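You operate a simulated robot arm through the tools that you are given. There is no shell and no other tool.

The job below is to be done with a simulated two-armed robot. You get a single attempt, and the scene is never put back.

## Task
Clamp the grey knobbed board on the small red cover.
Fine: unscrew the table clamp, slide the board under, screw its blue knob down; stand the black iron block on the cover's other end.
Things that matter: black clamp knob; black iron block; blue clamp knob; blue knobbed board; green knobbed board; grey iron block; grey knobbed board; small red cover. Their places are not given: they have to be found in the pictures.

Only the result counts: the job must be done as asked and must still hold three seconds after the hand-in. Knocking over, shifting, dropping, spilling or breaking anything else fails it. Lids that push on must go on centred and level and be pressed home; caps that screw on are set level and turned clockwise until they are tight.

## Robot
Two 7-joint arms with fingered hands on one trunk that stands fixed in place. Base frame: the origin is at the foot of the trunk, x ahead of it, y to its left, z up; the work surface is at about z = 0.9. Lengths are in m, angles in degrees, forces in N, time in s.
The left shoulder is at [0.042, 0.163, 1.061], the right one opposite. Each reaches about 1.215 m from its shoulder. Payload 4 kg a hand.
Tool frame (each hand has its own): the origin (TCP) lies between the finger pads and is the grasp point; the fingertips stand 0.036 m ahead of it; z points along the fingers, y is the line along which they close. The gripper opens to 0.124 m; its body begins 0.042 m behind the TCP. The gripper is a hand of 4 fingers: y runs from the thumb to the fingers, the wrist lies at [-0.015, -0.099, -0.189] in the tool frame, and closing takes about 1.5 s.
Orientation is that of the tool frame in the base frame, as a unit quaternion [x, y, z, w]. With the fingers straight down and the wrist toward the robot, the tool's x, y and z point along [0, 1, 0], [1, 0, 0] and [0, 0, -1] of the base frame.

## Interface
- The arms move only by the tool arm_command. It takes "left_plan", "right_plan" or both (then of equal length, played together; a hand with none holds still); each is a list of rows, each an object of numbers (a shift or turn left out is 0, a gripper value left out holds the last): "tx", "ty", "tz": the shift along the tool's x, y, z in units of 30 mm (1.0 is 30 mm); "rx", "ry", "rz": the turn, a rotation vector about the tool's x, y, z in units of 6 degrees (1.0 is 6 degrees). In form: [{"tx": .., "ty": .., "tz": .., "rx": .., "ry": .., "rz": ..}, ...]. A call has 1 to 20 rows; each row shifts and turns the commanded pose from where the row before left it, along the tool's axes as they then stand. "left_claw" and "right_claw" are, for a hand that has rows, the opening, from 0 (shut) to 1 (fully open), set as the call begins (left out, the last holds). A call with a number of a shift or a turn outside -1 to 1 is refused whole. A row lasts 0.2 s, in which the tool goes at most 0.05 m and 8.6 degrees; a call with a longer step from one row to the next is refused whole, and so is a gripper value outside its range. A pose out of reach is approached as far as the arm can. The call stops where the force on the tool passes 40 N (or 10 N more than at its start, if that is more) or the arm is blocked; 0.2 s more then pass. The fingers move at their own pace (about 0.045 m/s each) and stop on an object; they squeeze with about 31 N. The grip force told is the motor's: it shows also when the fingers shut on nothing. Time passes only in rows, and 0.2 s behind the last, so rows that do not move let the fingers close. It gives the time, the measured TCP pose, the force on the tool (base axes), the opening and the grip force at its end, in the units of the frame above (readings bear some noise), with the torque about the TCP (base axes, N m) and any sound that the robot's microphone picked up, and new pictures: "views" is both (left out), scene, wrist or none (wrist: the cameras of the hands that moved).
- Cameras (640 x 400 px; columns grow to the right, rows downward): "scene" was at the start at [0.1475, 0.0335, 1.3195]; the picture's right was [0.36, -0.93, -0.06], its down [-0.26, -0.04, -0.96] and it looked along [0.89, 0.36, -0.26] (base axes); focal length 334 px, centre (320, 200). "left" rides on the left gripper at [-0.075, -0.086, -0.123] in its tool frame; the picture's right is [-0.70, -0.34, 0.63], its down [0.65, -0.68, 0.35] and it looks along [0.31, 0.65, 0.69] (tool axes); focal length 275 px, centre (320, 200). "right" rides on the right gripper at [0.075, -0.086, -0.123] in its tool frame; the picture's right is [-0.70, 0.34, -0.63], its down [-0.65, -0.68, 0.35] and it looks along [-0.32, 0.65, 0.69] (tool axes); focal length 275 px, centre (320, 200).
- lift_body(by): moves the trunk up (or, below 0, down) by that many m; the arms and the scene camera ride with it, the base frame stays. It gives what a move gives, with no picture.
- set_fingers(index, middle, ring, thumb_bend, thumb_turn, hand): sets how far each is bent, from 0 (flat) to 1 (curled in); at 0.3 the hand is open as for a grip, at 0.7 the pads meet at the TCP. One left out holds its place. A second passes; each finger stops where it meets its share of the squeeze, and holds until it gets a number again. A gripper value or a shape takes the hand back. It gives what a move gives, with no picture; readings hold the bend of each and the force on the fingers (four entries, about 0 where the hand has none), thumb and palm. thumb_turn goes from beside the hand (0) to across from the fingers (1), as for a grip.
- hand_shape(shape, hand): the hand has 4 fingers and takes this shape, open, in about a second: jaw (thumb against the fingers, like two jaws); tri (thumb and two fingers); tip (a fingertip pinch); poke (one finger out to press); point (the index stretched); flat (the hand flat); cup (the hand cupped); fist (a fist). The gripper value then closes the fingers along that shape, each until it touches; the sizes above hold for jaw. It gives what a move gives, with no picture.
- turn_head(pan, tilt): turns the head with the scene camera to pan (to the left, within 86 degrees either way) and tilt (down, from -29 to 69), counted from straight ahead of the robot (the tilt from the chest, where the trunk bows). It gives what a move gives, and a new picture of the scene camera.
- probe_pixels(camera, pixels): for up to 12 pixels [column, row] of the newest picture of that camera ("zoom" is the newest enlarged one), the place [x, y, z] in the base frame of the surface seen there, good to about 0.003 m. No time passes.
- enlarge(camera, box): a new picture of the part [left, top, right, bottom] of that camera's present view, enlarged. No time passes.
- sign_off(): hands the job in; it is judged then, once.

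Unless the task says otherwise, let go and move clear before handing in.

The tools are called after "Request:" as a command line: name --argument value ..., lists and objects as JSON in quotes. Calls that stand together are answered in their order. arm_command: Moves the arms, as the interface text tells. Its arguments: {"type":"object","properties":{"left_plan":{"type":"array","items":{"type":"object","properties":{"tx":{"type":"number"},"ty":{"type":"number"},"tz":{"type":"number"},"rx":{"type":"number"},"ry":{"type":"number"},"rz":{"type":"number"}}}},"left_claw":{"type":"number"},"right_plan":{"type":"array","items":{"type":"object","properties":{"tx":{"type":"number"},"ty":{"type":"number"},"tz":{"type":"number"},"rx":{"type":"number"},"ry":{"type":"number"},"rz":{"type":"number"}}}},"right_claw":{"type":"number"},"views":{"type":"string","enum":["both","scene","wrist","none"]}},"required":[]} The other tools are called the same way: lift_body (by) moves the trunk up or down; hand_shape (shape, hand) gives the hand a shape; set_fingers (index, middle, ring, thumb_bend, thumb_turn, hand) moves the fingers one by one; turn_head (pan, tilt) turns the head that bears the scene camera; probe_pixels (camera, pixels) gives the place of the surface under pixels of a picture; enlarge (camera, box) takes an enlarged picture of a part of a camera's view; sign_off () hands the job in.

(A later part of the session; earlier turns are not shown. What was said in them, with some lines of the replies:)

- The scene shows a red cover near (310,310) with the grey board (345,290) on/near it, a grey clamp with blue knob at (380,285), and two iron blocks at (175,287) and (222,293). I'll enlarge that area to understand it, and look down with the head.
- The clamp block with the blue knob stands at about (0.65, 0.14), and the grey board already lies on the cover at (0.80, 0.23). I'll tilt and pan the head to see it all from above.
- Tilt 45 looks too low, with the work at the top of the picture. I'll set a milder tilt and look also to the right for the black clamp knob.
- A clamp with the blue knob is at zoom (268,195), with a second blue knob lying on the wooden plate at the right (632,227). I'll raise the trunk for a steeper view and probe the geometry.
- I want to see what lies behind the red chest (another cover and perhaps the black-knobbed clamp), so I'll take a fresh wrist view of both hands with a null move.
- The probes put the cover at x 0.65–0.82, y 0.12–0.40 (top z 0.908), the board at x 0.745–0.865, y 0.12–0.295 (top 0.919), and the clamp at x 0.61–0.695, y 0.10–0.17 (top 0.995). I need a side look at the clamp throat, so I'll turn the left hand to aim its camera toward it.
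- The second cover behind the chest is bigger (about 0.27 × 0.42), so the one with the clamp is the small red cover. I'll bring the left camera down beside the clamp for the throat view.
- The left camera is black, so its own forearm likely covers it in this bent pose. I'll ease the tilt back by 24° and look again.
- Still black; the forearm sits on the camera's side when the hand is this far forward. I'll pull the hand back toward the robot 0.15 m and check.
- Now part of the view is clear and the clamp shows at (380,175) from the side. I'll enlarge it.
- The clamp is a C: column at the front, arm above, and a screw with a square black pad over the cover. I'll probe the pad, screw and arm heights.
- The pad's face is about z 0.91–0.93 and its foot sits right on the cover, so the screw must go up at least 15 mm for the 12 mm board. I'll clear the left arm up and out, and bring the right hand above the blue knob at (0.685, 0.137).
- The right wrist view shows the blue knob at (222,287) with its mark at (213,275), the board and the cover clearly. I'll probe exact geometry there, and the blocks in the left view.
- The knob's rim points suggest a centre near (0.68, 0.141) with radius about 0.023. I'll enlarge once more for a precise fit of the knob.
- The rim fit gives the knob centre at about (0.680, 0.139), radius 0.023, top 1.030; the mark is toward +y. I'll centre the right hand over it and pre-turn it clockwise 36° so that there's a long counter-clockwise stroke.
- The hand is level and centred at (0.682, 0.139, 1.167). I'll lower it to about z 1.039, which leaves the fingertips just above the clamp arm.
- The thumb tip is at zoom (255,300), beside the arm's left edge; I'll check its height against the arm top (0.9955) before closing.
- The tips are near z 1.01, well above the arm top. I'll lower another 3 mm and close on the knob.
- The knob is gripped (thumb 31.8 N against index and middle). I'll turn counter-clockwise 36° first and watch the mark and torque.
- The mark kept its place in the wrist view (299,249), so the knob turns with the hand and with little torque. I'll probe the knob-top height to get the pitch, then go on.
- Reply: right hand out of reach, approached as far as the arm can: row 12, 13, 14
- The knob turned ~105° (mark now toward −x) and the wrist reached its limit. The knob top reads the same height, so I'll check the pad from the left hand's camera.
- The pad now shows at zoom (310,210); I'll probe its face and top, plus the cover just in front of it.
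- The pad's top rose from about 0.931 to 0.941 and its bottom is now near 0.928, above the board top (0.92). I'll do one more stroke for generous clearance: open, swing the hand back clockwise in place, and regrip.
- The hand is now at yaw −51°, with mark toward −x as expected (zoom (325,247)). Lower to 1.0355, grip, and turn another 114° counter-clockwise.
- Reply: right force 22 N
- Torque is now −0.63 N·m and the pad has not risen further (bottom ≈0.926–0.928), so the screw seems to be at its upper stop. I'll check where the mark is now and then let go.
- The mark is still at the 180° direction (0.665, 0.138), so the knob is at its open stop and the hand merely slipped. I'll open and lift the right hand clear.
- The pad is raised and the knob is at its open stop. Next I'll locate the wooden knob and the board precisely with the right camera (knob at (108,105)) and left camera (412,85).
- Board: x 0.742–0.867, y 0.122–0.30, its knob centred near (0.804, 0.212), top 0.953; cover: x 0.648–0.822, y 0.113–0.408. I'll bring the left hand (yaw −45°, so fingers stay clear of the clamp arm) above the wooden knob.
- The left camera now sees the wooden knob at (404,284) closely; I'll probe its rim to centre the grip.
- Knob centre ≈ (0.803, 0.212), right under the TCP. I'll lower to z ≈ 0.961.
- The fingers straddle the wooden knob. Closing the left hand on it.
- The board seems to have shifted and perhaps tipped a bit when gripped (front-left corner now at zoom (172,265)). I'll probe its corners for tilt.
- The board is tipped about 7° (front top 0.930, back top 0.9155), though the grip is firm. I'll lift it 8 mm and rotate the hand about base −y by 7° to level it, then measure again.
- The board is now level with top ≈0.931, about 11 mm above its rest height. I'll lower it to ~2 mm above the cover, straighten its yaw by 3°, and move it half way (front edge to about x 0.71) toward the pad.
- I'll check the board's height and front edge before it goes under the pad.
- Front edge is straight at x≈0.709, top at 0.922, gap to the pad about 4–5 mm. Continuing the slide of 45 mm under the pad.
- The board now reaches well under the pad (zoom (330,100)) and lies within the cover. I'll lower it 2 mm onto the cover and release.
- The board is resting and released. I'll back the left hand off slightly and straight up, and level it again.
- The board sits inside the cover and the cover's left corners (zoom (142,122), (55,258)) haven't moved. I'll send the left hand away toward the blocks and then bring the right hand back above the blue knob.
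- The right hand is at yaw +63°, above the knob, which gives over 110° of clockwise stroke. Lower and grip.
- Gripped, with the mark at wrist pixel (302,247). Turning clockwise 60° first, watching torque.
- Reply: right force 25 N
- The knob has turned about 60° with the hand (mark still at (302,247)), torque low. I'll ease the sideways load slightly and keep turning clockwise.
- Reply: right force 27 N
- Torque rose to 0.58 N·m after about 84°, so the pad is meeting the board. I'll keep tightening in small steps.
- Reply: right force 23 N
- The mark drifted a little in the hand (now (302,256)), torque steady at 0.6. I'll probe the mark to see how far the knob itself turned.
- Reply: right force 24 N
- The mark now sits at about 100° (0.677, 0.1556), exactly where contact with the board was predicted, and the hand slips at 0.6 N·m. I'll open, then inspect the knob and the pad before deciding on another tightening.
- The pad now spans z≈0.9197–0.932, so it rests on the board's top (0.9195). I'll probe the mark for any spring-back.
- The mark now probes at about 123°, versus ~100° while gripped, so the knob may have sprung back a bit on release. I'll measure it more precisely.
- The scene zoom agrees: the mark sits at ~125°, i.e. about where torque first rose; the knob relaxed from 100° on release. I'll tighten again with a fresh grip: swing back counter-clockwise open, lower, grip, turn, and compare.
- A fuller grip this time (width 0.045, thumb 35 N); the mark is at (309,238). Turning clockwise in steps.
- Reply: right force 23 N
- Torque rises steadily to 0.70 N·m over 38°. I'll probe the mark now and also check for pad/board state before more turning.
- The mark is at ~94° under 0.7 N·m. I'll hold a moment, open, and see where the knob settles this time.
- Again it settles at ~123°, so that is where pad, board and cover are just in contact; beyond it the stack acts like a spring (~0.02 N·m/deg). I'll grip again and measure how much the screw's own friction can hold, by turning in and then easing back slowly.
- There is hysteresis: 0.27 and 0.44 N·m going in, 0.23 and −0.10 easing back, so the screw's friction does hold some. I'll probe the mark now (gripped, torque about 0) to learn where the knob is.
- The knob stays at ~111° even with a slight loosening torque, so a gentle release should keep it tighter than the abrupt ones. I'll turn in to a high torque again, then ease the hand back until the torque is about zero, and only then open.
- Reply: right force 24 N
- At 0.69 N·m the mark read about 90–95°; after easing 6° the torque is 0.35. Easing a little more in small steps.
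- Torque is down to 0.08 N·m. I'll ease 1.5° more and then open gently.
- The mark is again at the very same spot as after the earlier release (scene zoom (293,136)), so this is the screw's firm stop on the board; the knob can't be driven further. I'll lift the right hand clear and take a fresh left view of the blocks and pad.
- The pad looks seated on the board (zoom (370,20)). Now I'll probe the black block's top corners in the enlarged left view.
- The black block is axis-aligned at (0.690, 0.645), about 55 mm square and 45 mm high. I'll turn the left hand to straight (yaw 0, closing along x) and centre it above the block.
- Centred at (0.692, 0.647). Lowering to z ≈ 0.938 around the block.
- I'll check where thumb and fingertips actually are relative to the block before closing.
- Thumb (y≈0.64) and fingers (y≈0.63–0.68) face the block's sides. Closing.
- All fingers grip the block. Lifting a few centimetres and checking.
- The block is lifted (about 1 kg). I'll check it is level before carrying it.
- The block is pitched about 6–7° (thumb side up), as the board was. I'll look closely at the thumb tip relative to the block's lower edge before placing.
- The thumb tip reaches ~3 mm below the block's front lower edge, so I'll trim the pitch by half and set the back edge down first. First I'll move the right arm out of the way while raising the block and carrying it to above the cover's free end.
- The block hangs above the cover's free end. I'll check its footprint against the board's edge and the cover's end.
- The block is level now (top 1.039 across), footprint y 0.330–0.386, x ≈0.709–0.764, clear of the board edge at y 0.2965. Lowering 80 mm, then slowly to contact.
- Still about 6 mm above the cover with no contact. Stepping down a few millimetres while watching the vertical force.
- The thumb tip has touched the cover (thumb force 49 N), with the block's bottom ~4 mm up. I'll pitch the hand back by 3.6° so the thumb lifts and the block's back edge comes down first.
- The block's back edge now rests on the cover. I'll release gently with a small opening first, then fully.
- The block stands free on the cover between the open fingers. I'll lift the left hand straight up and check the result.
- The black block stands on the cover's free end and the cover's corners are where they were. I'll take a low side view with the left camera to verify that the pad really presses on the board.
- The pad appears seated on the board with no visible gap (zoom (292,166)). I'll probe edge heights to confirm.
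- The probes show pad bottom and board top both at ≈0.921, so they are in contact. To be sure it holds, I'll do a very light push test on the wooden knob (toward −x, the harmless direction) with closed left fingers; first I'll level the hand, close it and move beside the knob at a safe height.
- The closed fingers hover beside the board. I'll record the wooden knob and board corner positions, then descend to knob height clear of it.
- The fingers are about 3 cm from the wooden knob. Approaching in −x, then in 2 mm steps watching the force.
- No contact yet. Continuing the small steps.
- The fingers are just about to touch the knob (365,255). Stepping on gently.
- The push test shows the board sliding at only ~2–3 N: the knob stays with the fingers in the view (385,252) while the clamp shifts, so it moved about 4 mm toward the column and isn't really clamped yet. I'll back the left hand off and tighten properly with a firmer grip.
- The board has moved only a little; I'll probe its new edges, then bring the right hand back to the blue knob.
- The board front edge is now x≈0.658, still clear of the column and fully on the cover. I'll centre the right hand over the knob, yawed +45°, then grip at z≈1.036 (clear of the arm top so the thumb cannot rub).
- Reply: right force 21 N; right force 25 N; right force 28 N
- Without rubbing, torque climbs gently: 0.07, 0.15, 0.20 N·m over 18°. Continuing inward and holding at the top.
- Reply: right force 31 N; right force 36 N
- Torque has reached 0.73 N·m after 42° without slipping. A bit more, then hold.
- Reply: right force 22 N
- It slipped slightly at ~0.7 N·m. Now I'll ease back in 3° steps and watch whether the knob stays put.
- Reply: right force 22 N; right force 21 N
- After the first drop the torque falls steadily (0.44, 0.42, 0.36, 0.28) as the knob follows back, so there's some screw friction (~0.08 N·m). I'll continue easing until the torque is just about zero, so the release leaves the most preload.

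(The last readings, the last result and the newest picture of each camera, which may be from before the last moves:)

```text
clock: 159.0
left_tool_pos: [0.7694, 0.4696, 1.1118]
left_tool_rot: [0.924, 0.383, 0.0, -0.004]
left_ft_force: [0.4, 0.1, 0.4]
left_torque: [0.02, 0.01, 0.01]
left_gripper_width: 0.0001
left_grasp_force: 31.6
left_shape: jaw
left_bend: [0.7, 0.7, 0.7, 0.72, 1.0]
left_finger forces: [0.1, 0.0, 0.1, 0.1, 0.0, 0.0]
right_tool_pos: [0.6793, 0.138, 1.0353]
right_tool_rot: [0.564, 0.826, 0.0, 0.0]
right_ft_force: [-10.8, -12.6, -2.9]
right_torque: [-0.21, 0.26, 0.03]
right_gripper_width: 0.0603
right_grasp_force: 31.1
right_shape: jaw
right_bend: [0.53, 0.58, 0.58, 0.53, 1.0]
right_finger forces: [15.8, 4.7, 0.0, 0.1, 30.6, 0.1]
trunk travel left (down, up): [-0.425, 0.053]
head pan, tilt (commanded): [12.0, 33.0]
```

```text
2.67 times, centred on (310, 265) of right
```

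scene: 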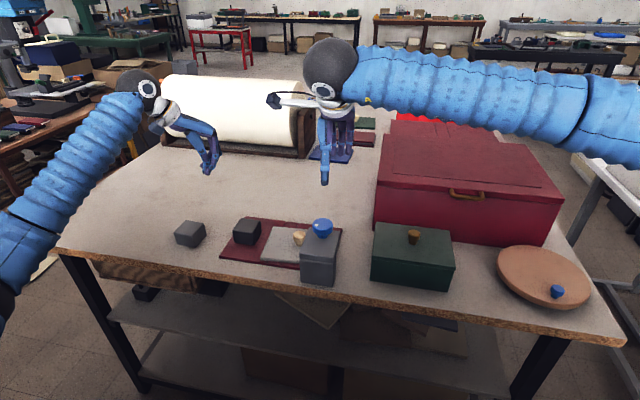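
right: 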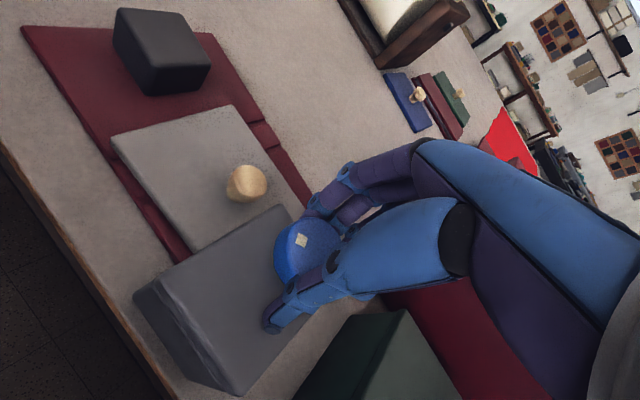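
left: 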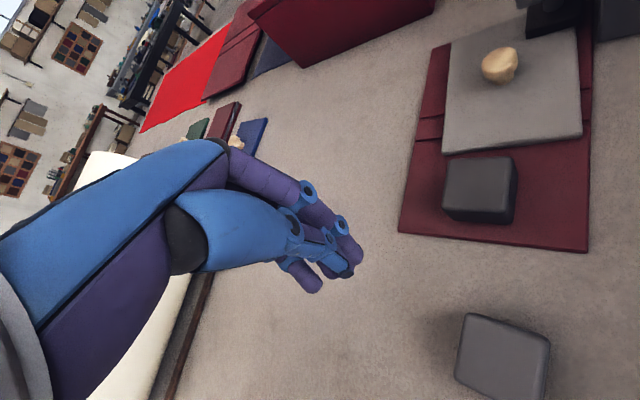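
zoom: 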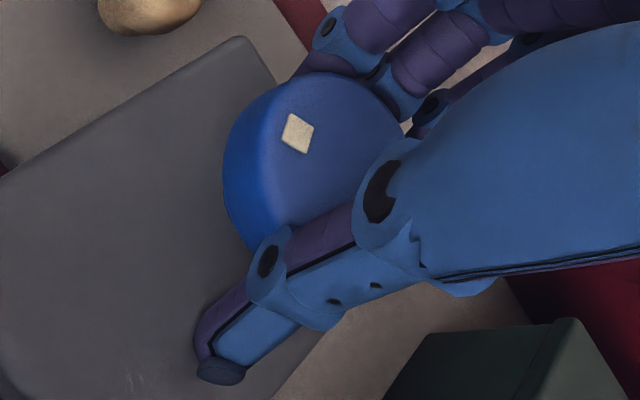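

Torque is down to 0.03 N·m. I'll probe the mark, open gently, and see whether the knob now stays.

Request:
probe_pixels --camera "right" --pixels '[[301, 240], [302, 240], [301, 241]]'

Request:
arm_command --right_plan '[{}, {}, {}, {}, {}, {}]' --right_claw 1.0 --views "both"

Request:
enlarge --camera "right" --box '[240, 190, 380, 340]'

Request:
enlarge --camera "scene" --box '[290, 210, 350, 255]'

```text
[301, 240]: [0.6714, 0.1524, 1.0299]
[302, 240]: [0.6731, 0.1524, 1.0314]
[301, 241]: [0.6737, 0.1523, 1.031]
```

```text
clock: 160.4
left_tool_pos: [0.7683, 0.4704, 1.1119]
left_tool_rot: [0.924, 0.383, 0.001, -0.003]
left_ft_force: [0.2, -0.5, -1.0]
left_torque: [0.01, 0.02, 0.0]
left_gripper_width: 0.0
left_grasp_force: 30.7
left_shape: jaw
left_bend: [0.7, 0.7, 0.7, 0.72, 1.0]
left_finger forces: [0.0, 0.0, 0.1, 0.1, 0.1, 0.0]
right_tool_pos: [0.6784, 0.1401, 1.0348]
right_tool_rot: [0.564, 0.826, 0.0, 0.0]
right_ft_force: [0.3, 0.3, 0.1]
right_torque: [-0.04, 0.01, 0.03]
right_gripper_width: 0.1237
right_grasp_force: 0.0
right_shape: jaw
right_bend: [0.3, 0.3, 0.3, 0.3, 0.98]
right_finger forces: [0.0, 0.1, 0.1, 0.0, 0.0, 0.0]
trunk travel left (down, up): [-0.425, 0.053]
head pan, tilt (commanded): [12.0, 33.0]
```

scene: 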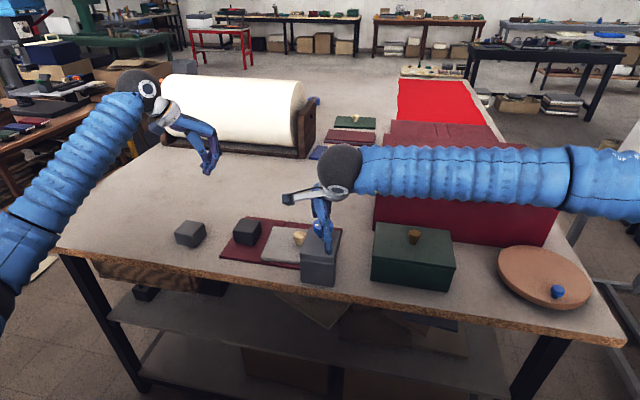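
right: 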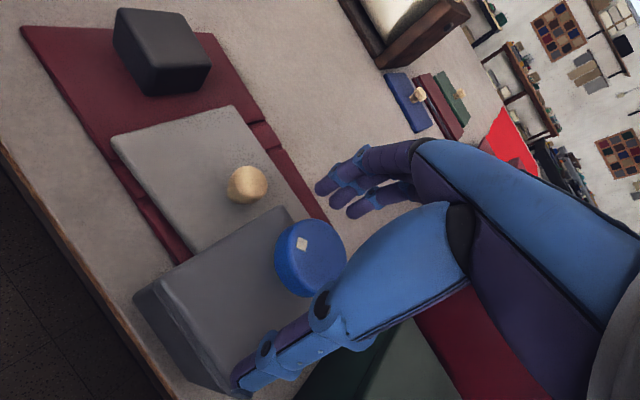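

```text
2.67 times, centred on (310, 265) of right
```

zoom: 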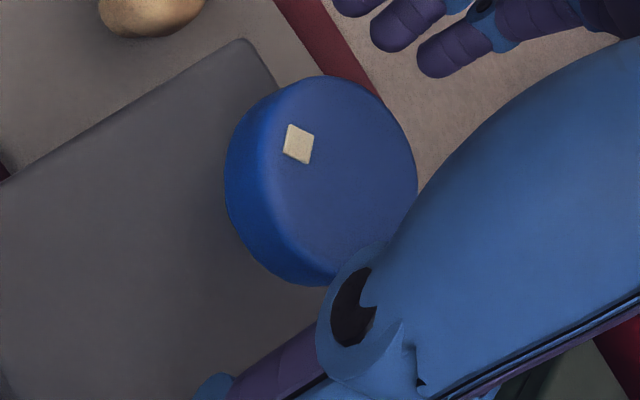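

```text
8.89 times, centred on (320, 232) of scene
```

zoom: 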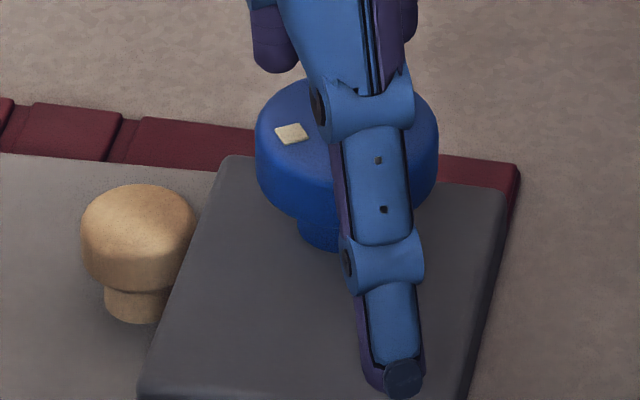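

The knob stayed essentially where I left it (mark ~120°, scene zoom (292,134)), held by the screw's friction this time. I'll take the right hand away and repeat the light push test to see if the board now holds.

Request:
arm_command --right_plan '[{"tz": -0.5}, {"tz": -1}, {"tz": -1}, {"tz": -1}, {"tz": -1}, {"tz": -1}, {"tx": -0.89, "ty": -0.35}, {"tx": -0.89, "ty": -0.35}, {"tx": -0.89, "ty": -0.35}, {"tx": -0.89, "ty": -0.35}, {"tx": -0.89, "ty": -0.35}, {"tx": -0.89, "ty": -0.35}, {"tx": -0.89, "ty": -0.35}]' --views "none"

Request:
arm_command --left_plan '[{"tx": -0.608, "ty": 0.691}, {"tx": -0.608, "ty": 0.691}, {"tx": -0.608, "ty": 0.691}, {"tx": -0.608, "ty": 0.691}, {"tx": -0.608, "ty": 0.691}, {"tx": -0.608, "ty": 0.691}, {"tx": -0.608, "ty": 0.691}, {"tx": -0.608, "ty": 0.691}, {"tx": -0.608, "ty": 0.691}, {"tz": 0.9}, {"tz": 0.9}, {"tz": 0.9}, {"tz": 0.9}, {"tz": 0.9}, {}]' --views "both"

Request:
enlarge --camera "scene" --box '[200, 150, 400, 275]'

```text
clock: 163.2
left_tool_pos: [0.7691, 0.4702, 1.1118]
left_tool_rot: [0.924, 0.383, 0.001, -0.004]
left_ft_force: [-0.4, 0.0, -0.9]
left_torque: [0.01, 0.0, 0.02]
left_gripper_width: 0.0001
left_grasp_force: 31.4
left_shape: jaw
left_bend: [0.7, 0.7, 0.7, 0.72, 1.0]
left_finger forces: [0.0, 0.0, 0.0, 0.0, 0.0, 0.0]
right_tool_pos: [0.6781, -0.0621, 1.201]
right_tool_rot: [0.563, 0.826, 0.0, 0.0]
right_ft_force: [-0.7, -0.1, 0.3]
right_torque: [0.01, 0.0, -0.01]
right_gripper_width: 0.1236
right_grasp_force: 0.0
right_shape: jaw
right_bend: [0.3, 0.3, 0.3, 0.3, 0.98]
right_finger forces: [0.1, 0.0, 0.0, 0.0, 0.0, 0.0]
trunk travel left (down, up): [-0.425, 0.053]
head pan, tilt (commanded): [12.0, 33.0]
```

```text
clock: 166.4
left_tool_pos: [0.785, 0.2243, 0.9755]
left_tool_rot: [0.923, 0.384, 0.0, -0.003]
left_ft_force: [0.1, 1.2, -0.5]
left_torque: [0.0, 0.03, 0.02]
left_gripper_width: 0.0
left_grasp_force: 30.5
left_shape: jaw
left_bend: [0.7, 0.7, 0.7, 0.72, 1.0]
left_finger forces: [0.0, 0.0, 0.1, 0.1, 0.1, 0.1]
right_tool_pos: [0.6789, -0.0614, 1.1998]
right_tool_rot: [0.565, 0.825, 0.0, 0.0]
right_ft_force: [0.1, 0.3, 0.3]
right_torque: [0.04, 0.04, 0.01]
right_gripper_width: 0.1238
right_grasp_force: 0.0
right_shape: jaw
right_bend: [0.3, 0.3, 0.3, 0.3, 0.98]
right_finger forces: [0.0, 0.1, 0.1, 0.0, 0.1, 0.0]
trunk travel left (down, up): [-0.425, 0.053]
head pan, tilt (commanded): [12.0, 33.0]
```

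scene: 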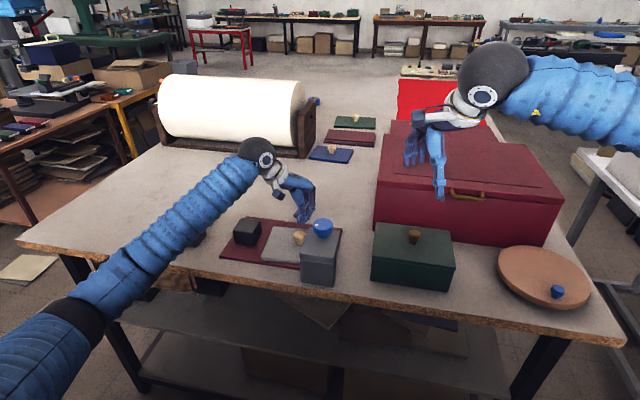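
left: 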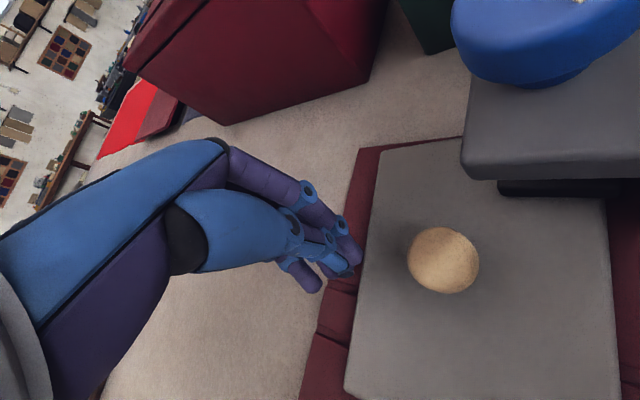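

```text
3.20 times, centred on (300, 212) of scene
```

zoom: 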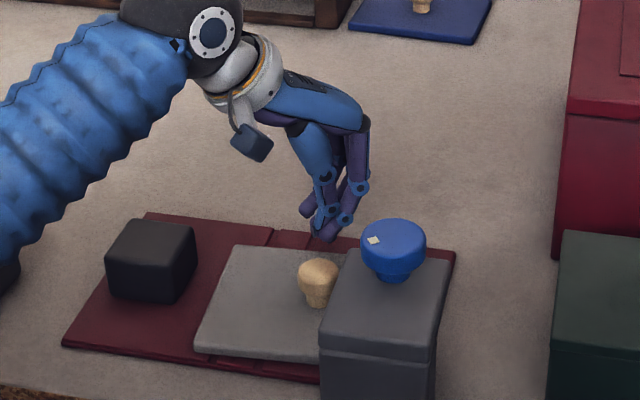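

Approaching the wooden knob again and stepping on in 1.5 mm steps.

Request:
arm_command --left_plan '[{"tx": -0.22, "ty": -0.22}, {"tx": -0.22, "ty": -0.22}, {"tx": -0.2, "ty": -0.2}, {}]' --views "none"

Request:
arm_command --left_plan '[{"tx": -0.05, "ty": -0.05}, {}]' --views "none"

Request:
arm_command --left_plan '[{"tx": -0.04, "ty": -0.04}, {}]' --views "wrist"

```text
clock: 167.4
left_tool_pos: [0.7587, 0.2232, 0.9755]
left_tool_rot: [0.924, 0.384, 0.001, -0.003]
left_ft_force: [0.2, 0.3, -0.3]
left_torque: [0.03, 0.0, 0.03]
left_gripper_width: 0.0002
left_grasp_force: 30.8
left_shape: jaw
left_bend: [0.7, 0.7, 0.7, 0.72, 1.0]
left_finger forces: [0.1, 0.0, 0.0, 0.1, 0.0, 0.0]
right_tool_pos: [0.6791, -0.0617, 1.1998]
right_tool_rot: [0.564, 0.826, -0.001, 0.0]
right_ft_force: [-0.2, 0.1, -0.3]
right_torque: [0.05, -0.01, -0.03]
right_gripper_width: 0.1236
right_grasp_force: 0.0
right_shape: jaw
right_bend: [0.3, 0.3, 0.3, 0.3, 0.98]
right_finger forces: [0.1, 0.1, 0.0, 0.0, 0.0, 0.1]
trunk travel left (down, up): [-0.425, 0.053]
head pan, tilt (commanded): [12.0, 33.0]
```

```text
clock: 168.0
left_tool_pos: [0.7572, 0.2235, 0.9737]
left_tool_rot: [0.923, 0.384, 0.001, -0.003]
left_ft_force: [0.5, -0.5, 0.4]
left_torque: [-0.02, 0.01, 0.01]
left_gripper_width: 0.0
left_grasp_force: 31.0
left_shape: jaw
left_bend: [0.7, 0.7, 0.7, 0.72, 1.0]
left_finger forces: [0.0, 0.1, 0.1, 0.0, 0.0, 0.0]
right_tool_pos: [0.679, -0.0609, 1.1995]
right_tool_rot: [0.564, 0.826, 0.0, 0.0]
right_ft_force: [0.3, 0.2, -0.6]
right_torque: [0.02, -0.03, 0.01]
right_gripper_width: 0.1237
right_grasp_force: 0.1
right_shape: jaw
right_bend: [0.3, 0.3, 0.3, 0.3, 0.98]
right_finger forces: [0.0, 0.1, 0.0, 0.1, 0.1, 0.0]
trunk travel left (down, up): [-0.425, 0.053]
head pan, tilt (commanded): [12.0, 33.0]
```

```text
clock: 168.6
left_tool_pos: [0.7552, 0.2245, 0.9747]
left_tool_rot: [0.923, 0.384, 0.0, -0.005]
left_ft_force: [0.2, -0.7, -0.5]
left_torque: [-0.01, -0.01, 0.0]
left_gripper_width: 0.0
left_grasp_force: 31.1
left_shape: jaw
left_bend: [0.7, 0.7, 0.7, 0.72, 1.0]
left_finger forces: [0.0, 0.0, 0.0, 0.1, 0.0, 0.0]
right_tool_pos: [0.6784, -0.0618, 1.201]
right_tool_rot: [0.564, 0.826, 0.0, 0.0]
right_ft_force: [0.0, -0.8, -0.3]
right_torque: [-0.01, 0.0, 0.0]
right_gripper_width: 0.1236
right_grasp_force: 0.1
right_shape: jaw
right_bend: [0.3, 0.3, 0.3, 0.3, 0.98]
right_finger forces: [0.0, 0.1, 0.0, 0.0, 0.0, 0.0]
trunk travel left (down, up): [-0.425, 0.053]
head pan, tilt (commanded): [12.0, 33.0]
```

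left: 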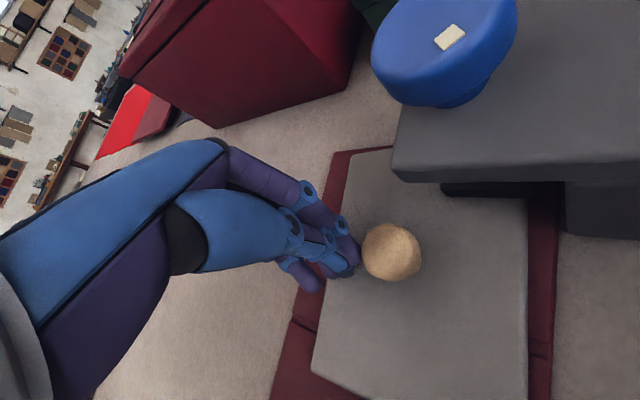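

Request:
arm_command --left_plan '[{"tx": -0.05, "ty": -0.05}, {}]' --views "none"

Request:
arm_command --left_plan '[{"tx": -0.035, "ty": -0.035}, {}]' --views "none"

Request:
arm_command --left_plan '[{"tx": -0.035, "ty": -0.035}, {}]' --views "none"

Request:
arm_command --left_plan '[{"tx": -0.035, "ty": -0.035}, {}]' --views "wrist"

```text
clock: 169.2
left_tool_pos: [0.7534, 0.2234, 0.9756]
left_tool_rot: [0.923, 0.384, 0.0, -0.004]
left_ft_force: [0.5, 0.2, 0.0]
left_torque: [-0.02, -0.04, -0.01]
left_gripper_width: 0.0
left_grasp_force: 30.6
left_shape: jaw
left_bend: [0.7, 0.7, 0.7, 0.72, 1.0]
left_finger forces: [0.1, 0.1, 0.0, 0.0, 0.1, 0.1]
right_tool_pos: [0.6781, -0.0614, 1.2011]
right_tool_rot: [0.564, 0.826, -0.001, 0.0]
right_ft_force: [-0.1, 0.4, 0.3]
right_torque: [0.0, 0.0, 0.01]
right_gripper_width: 0.1237
right_grasp_force: 0.0
right_shape: jaw
right_bend: [0.3, 0.3, 0.3, 0.3, 0.98]
right_finger forces: [0.0, 0.1, 0.0, 0.0, 0.0, 0.0]
trunk travel left (down, up): [-0.425, 0.053]
head pan, tilt (commanded): [12.0, 33.0]
```

```text
clock: 169.8
left_tool_pos: [0.7509, 0.2233, 0.9742]
left_tool_rot: [0.923, 0.384, 0.001, -0.003]
left_ft_force: [1.0, 0.4, 0.2]
left_torque: [0.0, -0.01, 0.04]
left_gripper_width: 0.0
left_grasp_force: 31.1
left_shape: jaw
left_bend: [0.7, 0.7, 0.7, 0.72, 1.0]
left_finger forces: [0.0, 0.0, 0.0, 0.0, 0.1, 0.1]
right_tool_pos: [0.6792, -0.0612, 1.2009]
right_tool_rot: [0.564, 0.825, 0.0, 0.0]
right_ft_force: [-0.5, 0.0, 0.1]
right_torque: [-0.01, 0.01, -0.01]
right_gripper_width: 0.1238
right_grasp_force: 0.0
right_shape: jaw
right_bend: [0.3, 0.3, 0.3, 0.3, 0.98]
right_finger forces: [0.0, 0.1, 0.0, 0.0, 0.0, 0.0]
trunk travel left (down, up): [-0.425, 0.053]
head pan, tilt (commanded): [12.0, 33.0]
```

```text
clock: 170.4
left_tool_pos: [0.7508, 0.2235, 0.9747]
left_tool_rot: [0.923, 0.384, 0.001, -0.003]
left_ft_force: [4.3, 1.0, 1.1]
left_torque: [-0.02, -0.13, 0.0]
left_gripper_width: 0.0
left_grasp_force: 31.3
left_shape: jaw
left_bend: [0.7, 0.7, 0.7, 0.72, 1.0]
left_finger forces: [0.1, 0.0, 0.0, 0.0, 0.1, 0.1]
right_tool_pos: [0.6791, -0.0615, 1.2002]
right_tool_rot: [0.564, 0.826, 0.0, 0.0]
right_ft_force: [-0.4, 0.5, 0.6]
right_torque: [0.01, -0.01, 0.02]
right_gripper_width: 0.1235
right_grasp_force: 0.1
right_shape: jaw
right_bend: [0.3, 0.3, 0.3, 0.3, 0.98]
right_finger forces: [0.1, 0.0, 0.1, 0.0, 0.0, 0.0]
trunk travel left (down, up): [-0.425, 0.053]
head pan, tilt (commanded): [12.0, 33.0]
```

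```text
clock: 171.0
left_tool_pos: [0.7485, 0.2233, 0.9737]
left_tool_rot: [0.923, 0.385, 0.001, -0.003]
left_ft_force: [8.3, 3.6, 0.0]
left_torque: [0.13, -0.26, 0.05]
left_gripper_width: 0.0
left_grasp_force: 30.9
left_shape: jaw
left_bend: [0.7, 0.7, 0.7, 0.72, 1.0]
left_finger forces: [0.1, 0.1, 0.1, 0.0, 0.0, 0.0]
right_tool_pos: [0.6787, -0.0606, 1.2016]
right_tool_rot: [0.564, 0.825, -0.001, 0.0]
right_ft_force: [0.0, 0.6, 0.6]
right_torque: [0.0, -0.02, 0.0]
right_gripper_width: 0.1236
right_grasp_force: 0.1
right_shape: jaw
right_bend: [0.3, 0.3, 0.3, 0.3, 0.98]
right_finger forces: [0.0, 0.0, 0.0, 0.0, 0.0, 0.0]
trunk travel left (down, up): [-0.425, 0.053]
head pan, tilt (commanded): [12.0, 33.0]
```

left: 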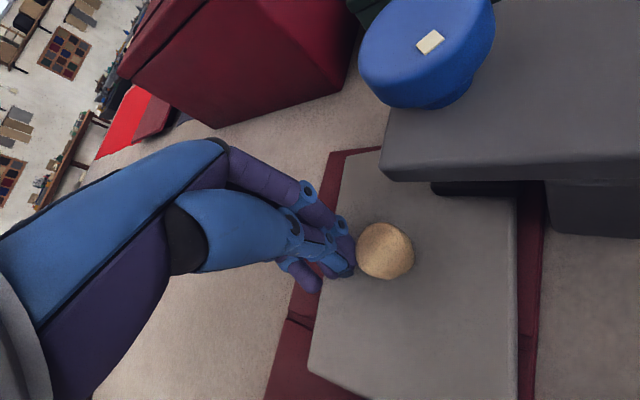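

Now the push force builds to about 9 N within 3 mm with the board staying put, so the board is really clamped. I'll back the left hand off and up, clear of everything.

Request:
arm_command --left_plan '[{"tx": 0.2, "ty": 0.2}, {"tx": 0.4, "ty": 0.4}, {"tx": 0.4, "ty": 0.4}, {"tz": -0.9}, {"tz": -0.9}, {"tz": -0.9}, {"tz": -0.9}, {"tz": -0.9}, {"tz": -0.9}, {"tz": -0.9}, {"tx": 0.6, "ty": -0.7}, {"tx": 0.6, "ty": -0.7}, {"tx": 0.6, "ty": -0.7}, {"tx": 0.6, "ty": -0.7}, {"tx": 0.6, "ty": -0.7}, {"tx": 0.6, "ty": -0.7}, {"tx": 0.6, "ty": -0.7}, {"tx": 0.6, "ty": -0.7}, {"tx": 0.6, "ty": -0.7}, {"tx": 0.6, "ty": -0.7}]' --views "both"

Request:
enlarge --camera "scene" --box '[200, 180, 380, 300]'

Request:
probe_pixels --camera "scene" --pixels '[[246, 225], [238, 240], [262, 235], [300, 235], [268, 258], [247, 219], [224, 257], [273, 228], [318, 227], [190, 232]]'

Request:
enlarge --camera "scene" --box '[290, 210, 350, 255]'

```text
clock: 175.2
left_tool_pos: [0.7697, 0.4983, 1.166]
left_tool_rot: [0.923, 0.384, 0.001, -0.003]
left_ft_force: [0.0, 0.6, 0.3]
left_torque: [-0.02, 0.0, 0.0]
left_gripper_width: 0.0
left_grasp_force: 30.9
left_shape: jaw
left_bend: [0.7, 0.7, 0.7, 0.72, 1.0]
left_finger forces: [0.0, 0.0, 0.0, 0.0, 0.0, 0.0]
right_tool_pos: [0.6785, -0.0614, 1.2006]
right_tool_rot: [0.565, 0.825, 0.0, 0.0]
right_ft_force: [0.0, -0.3, 0.3]
right_torque: [-0.03, -0.02, -0.01]
right_gripper_width: 0.1237
right_grasp_force: 0.1
right_shape: jaw
right_bend: [0.3, 0.3, 0.3, 0.3, 0.98]
right_finger forces: [0.0, 0.0, 0.1, 0.0, 0.1, 0.0]
trunk travel left (down, up): [-0.425, 0.053]
head pan, tilt (commanded): [12.0, 33.0]
```

scene: 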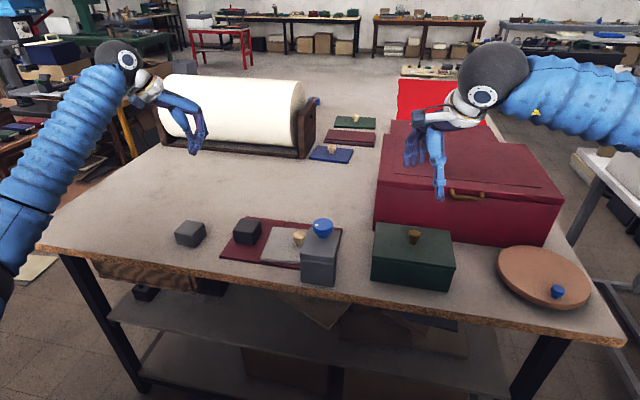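
left: 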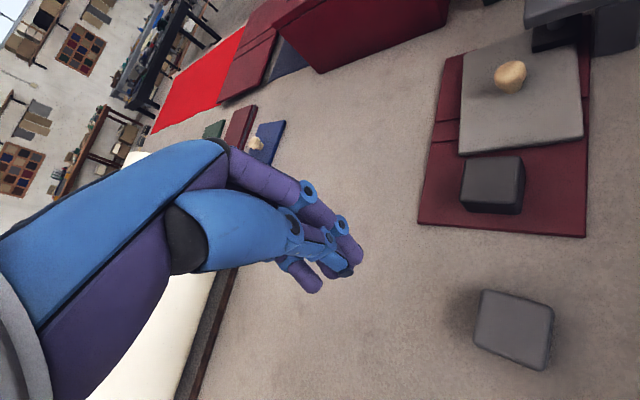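

```text
3.33 times, centred on (290, 240) of scene
```

zoom: 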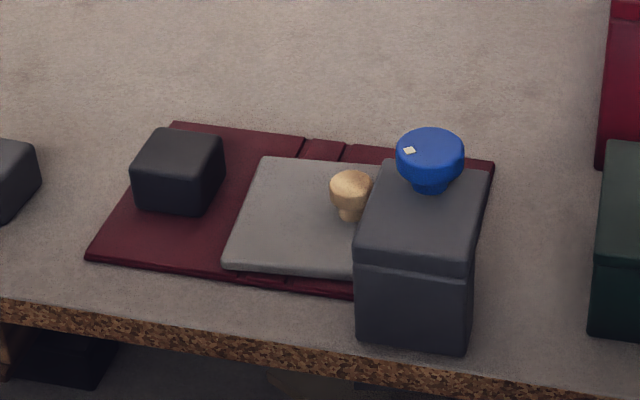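

```text
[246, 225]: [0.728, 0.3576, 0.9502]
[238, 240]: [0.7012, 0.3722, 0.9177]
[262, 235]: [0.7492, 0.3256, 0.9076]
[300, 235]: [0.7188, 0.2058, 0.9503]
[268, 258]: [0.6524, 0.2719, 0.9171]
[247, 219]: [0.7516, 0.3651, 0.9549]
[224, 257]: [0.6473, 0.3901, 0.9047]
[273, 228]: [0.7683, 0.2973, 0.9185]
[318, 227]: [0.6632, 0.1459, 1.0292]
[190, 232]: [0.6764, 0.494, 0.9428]
```

```text
8.89 times, centred on (320, 232) of scene
```

zoom: 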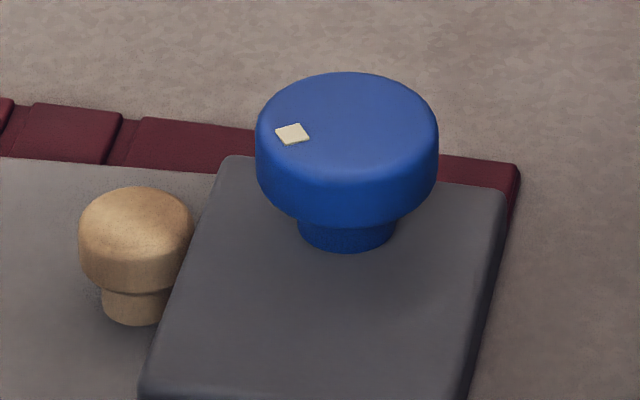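

The board front edge looks close to the cover's front edge (0.652). I must make sure the resistance wasn't simply the board touching the clamp column, so I'll look at that gap.

Request:
enlarge --camera "left" --box '[500, 0, 640, 90]'

Request:
probe_pixels --camera "left" --pixels '[[583, 130], [580, 80], [578, 60], [587, 60], [590, 40], [592, 50], [600, 45], [585, 150], [584, 200], [462, 150]]'

```text
4.44 times, centred on (570, 45) of left
```

zoom: 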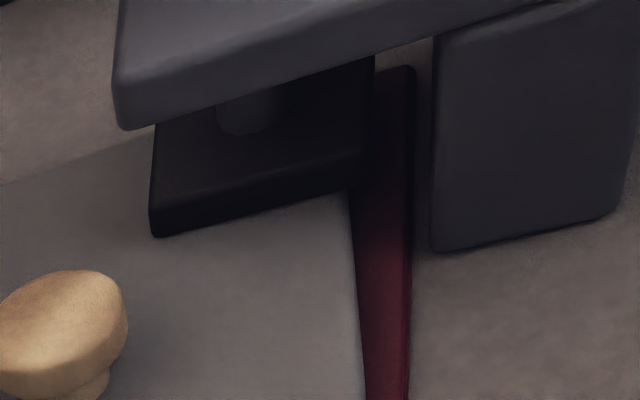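

```text
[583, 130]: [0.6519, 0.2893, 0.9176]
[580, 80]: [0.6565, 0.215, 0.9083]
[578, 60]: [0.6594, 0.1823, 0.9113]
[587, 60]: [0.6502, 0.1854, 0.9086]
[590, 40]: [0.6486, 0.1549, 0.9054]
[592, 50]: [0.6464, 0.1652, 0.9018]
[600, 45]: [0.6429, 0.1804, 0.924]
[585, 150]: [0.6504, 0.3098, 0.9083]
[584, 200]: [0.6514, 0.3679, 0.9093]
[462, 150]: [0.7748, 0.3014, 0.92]
```

The close view shows the pad seated flat on the board, the board edge inside the cover, and a clear gap between cover/board and the clamp column. So the 9 N resistance came from the clamp itself. The black block stands on the cover's free end (y 0.33–0.39), the grey block and the rest of the table look unchanged, and both hands are clear, so I'm handing in.

Request:
sign_off

```text
The job is handed in.
```

The grey board is clamped on the small red cover, and the black iron block stands on the cover's other end. I've handed the job in; the result hasn't come back.

- **Clamp:** The pad sits flat on the board, and the blue knob was turned in to about 0.7 N·m. After my earlier releases the knob sprang back, and a light push test then slid the board at 2–3 N. I tightened it again and let go slowly. The board then held against a 9 N push without moving.
- **Board position:** The first push test moved it about 4 mm and turned it by 3–4°. It is still on the cover, with its front-left corner within about 2 mm of the cover's front edge and well clear of the clamp column.
- **Black block:** It stands level on the cover's free end, about 3 cm from the board. It touched down on its back edge and settled the last few millimetres as I let go.
- **Rest of the table:** In the last pictures the cover, grey block and boxes are where they were. I did not touch the blue and green boards. I never saw the black clamp knob.

I can't tell how tight the judge wants the clamp: the screw springs back when let go, so only its own friction holds it.
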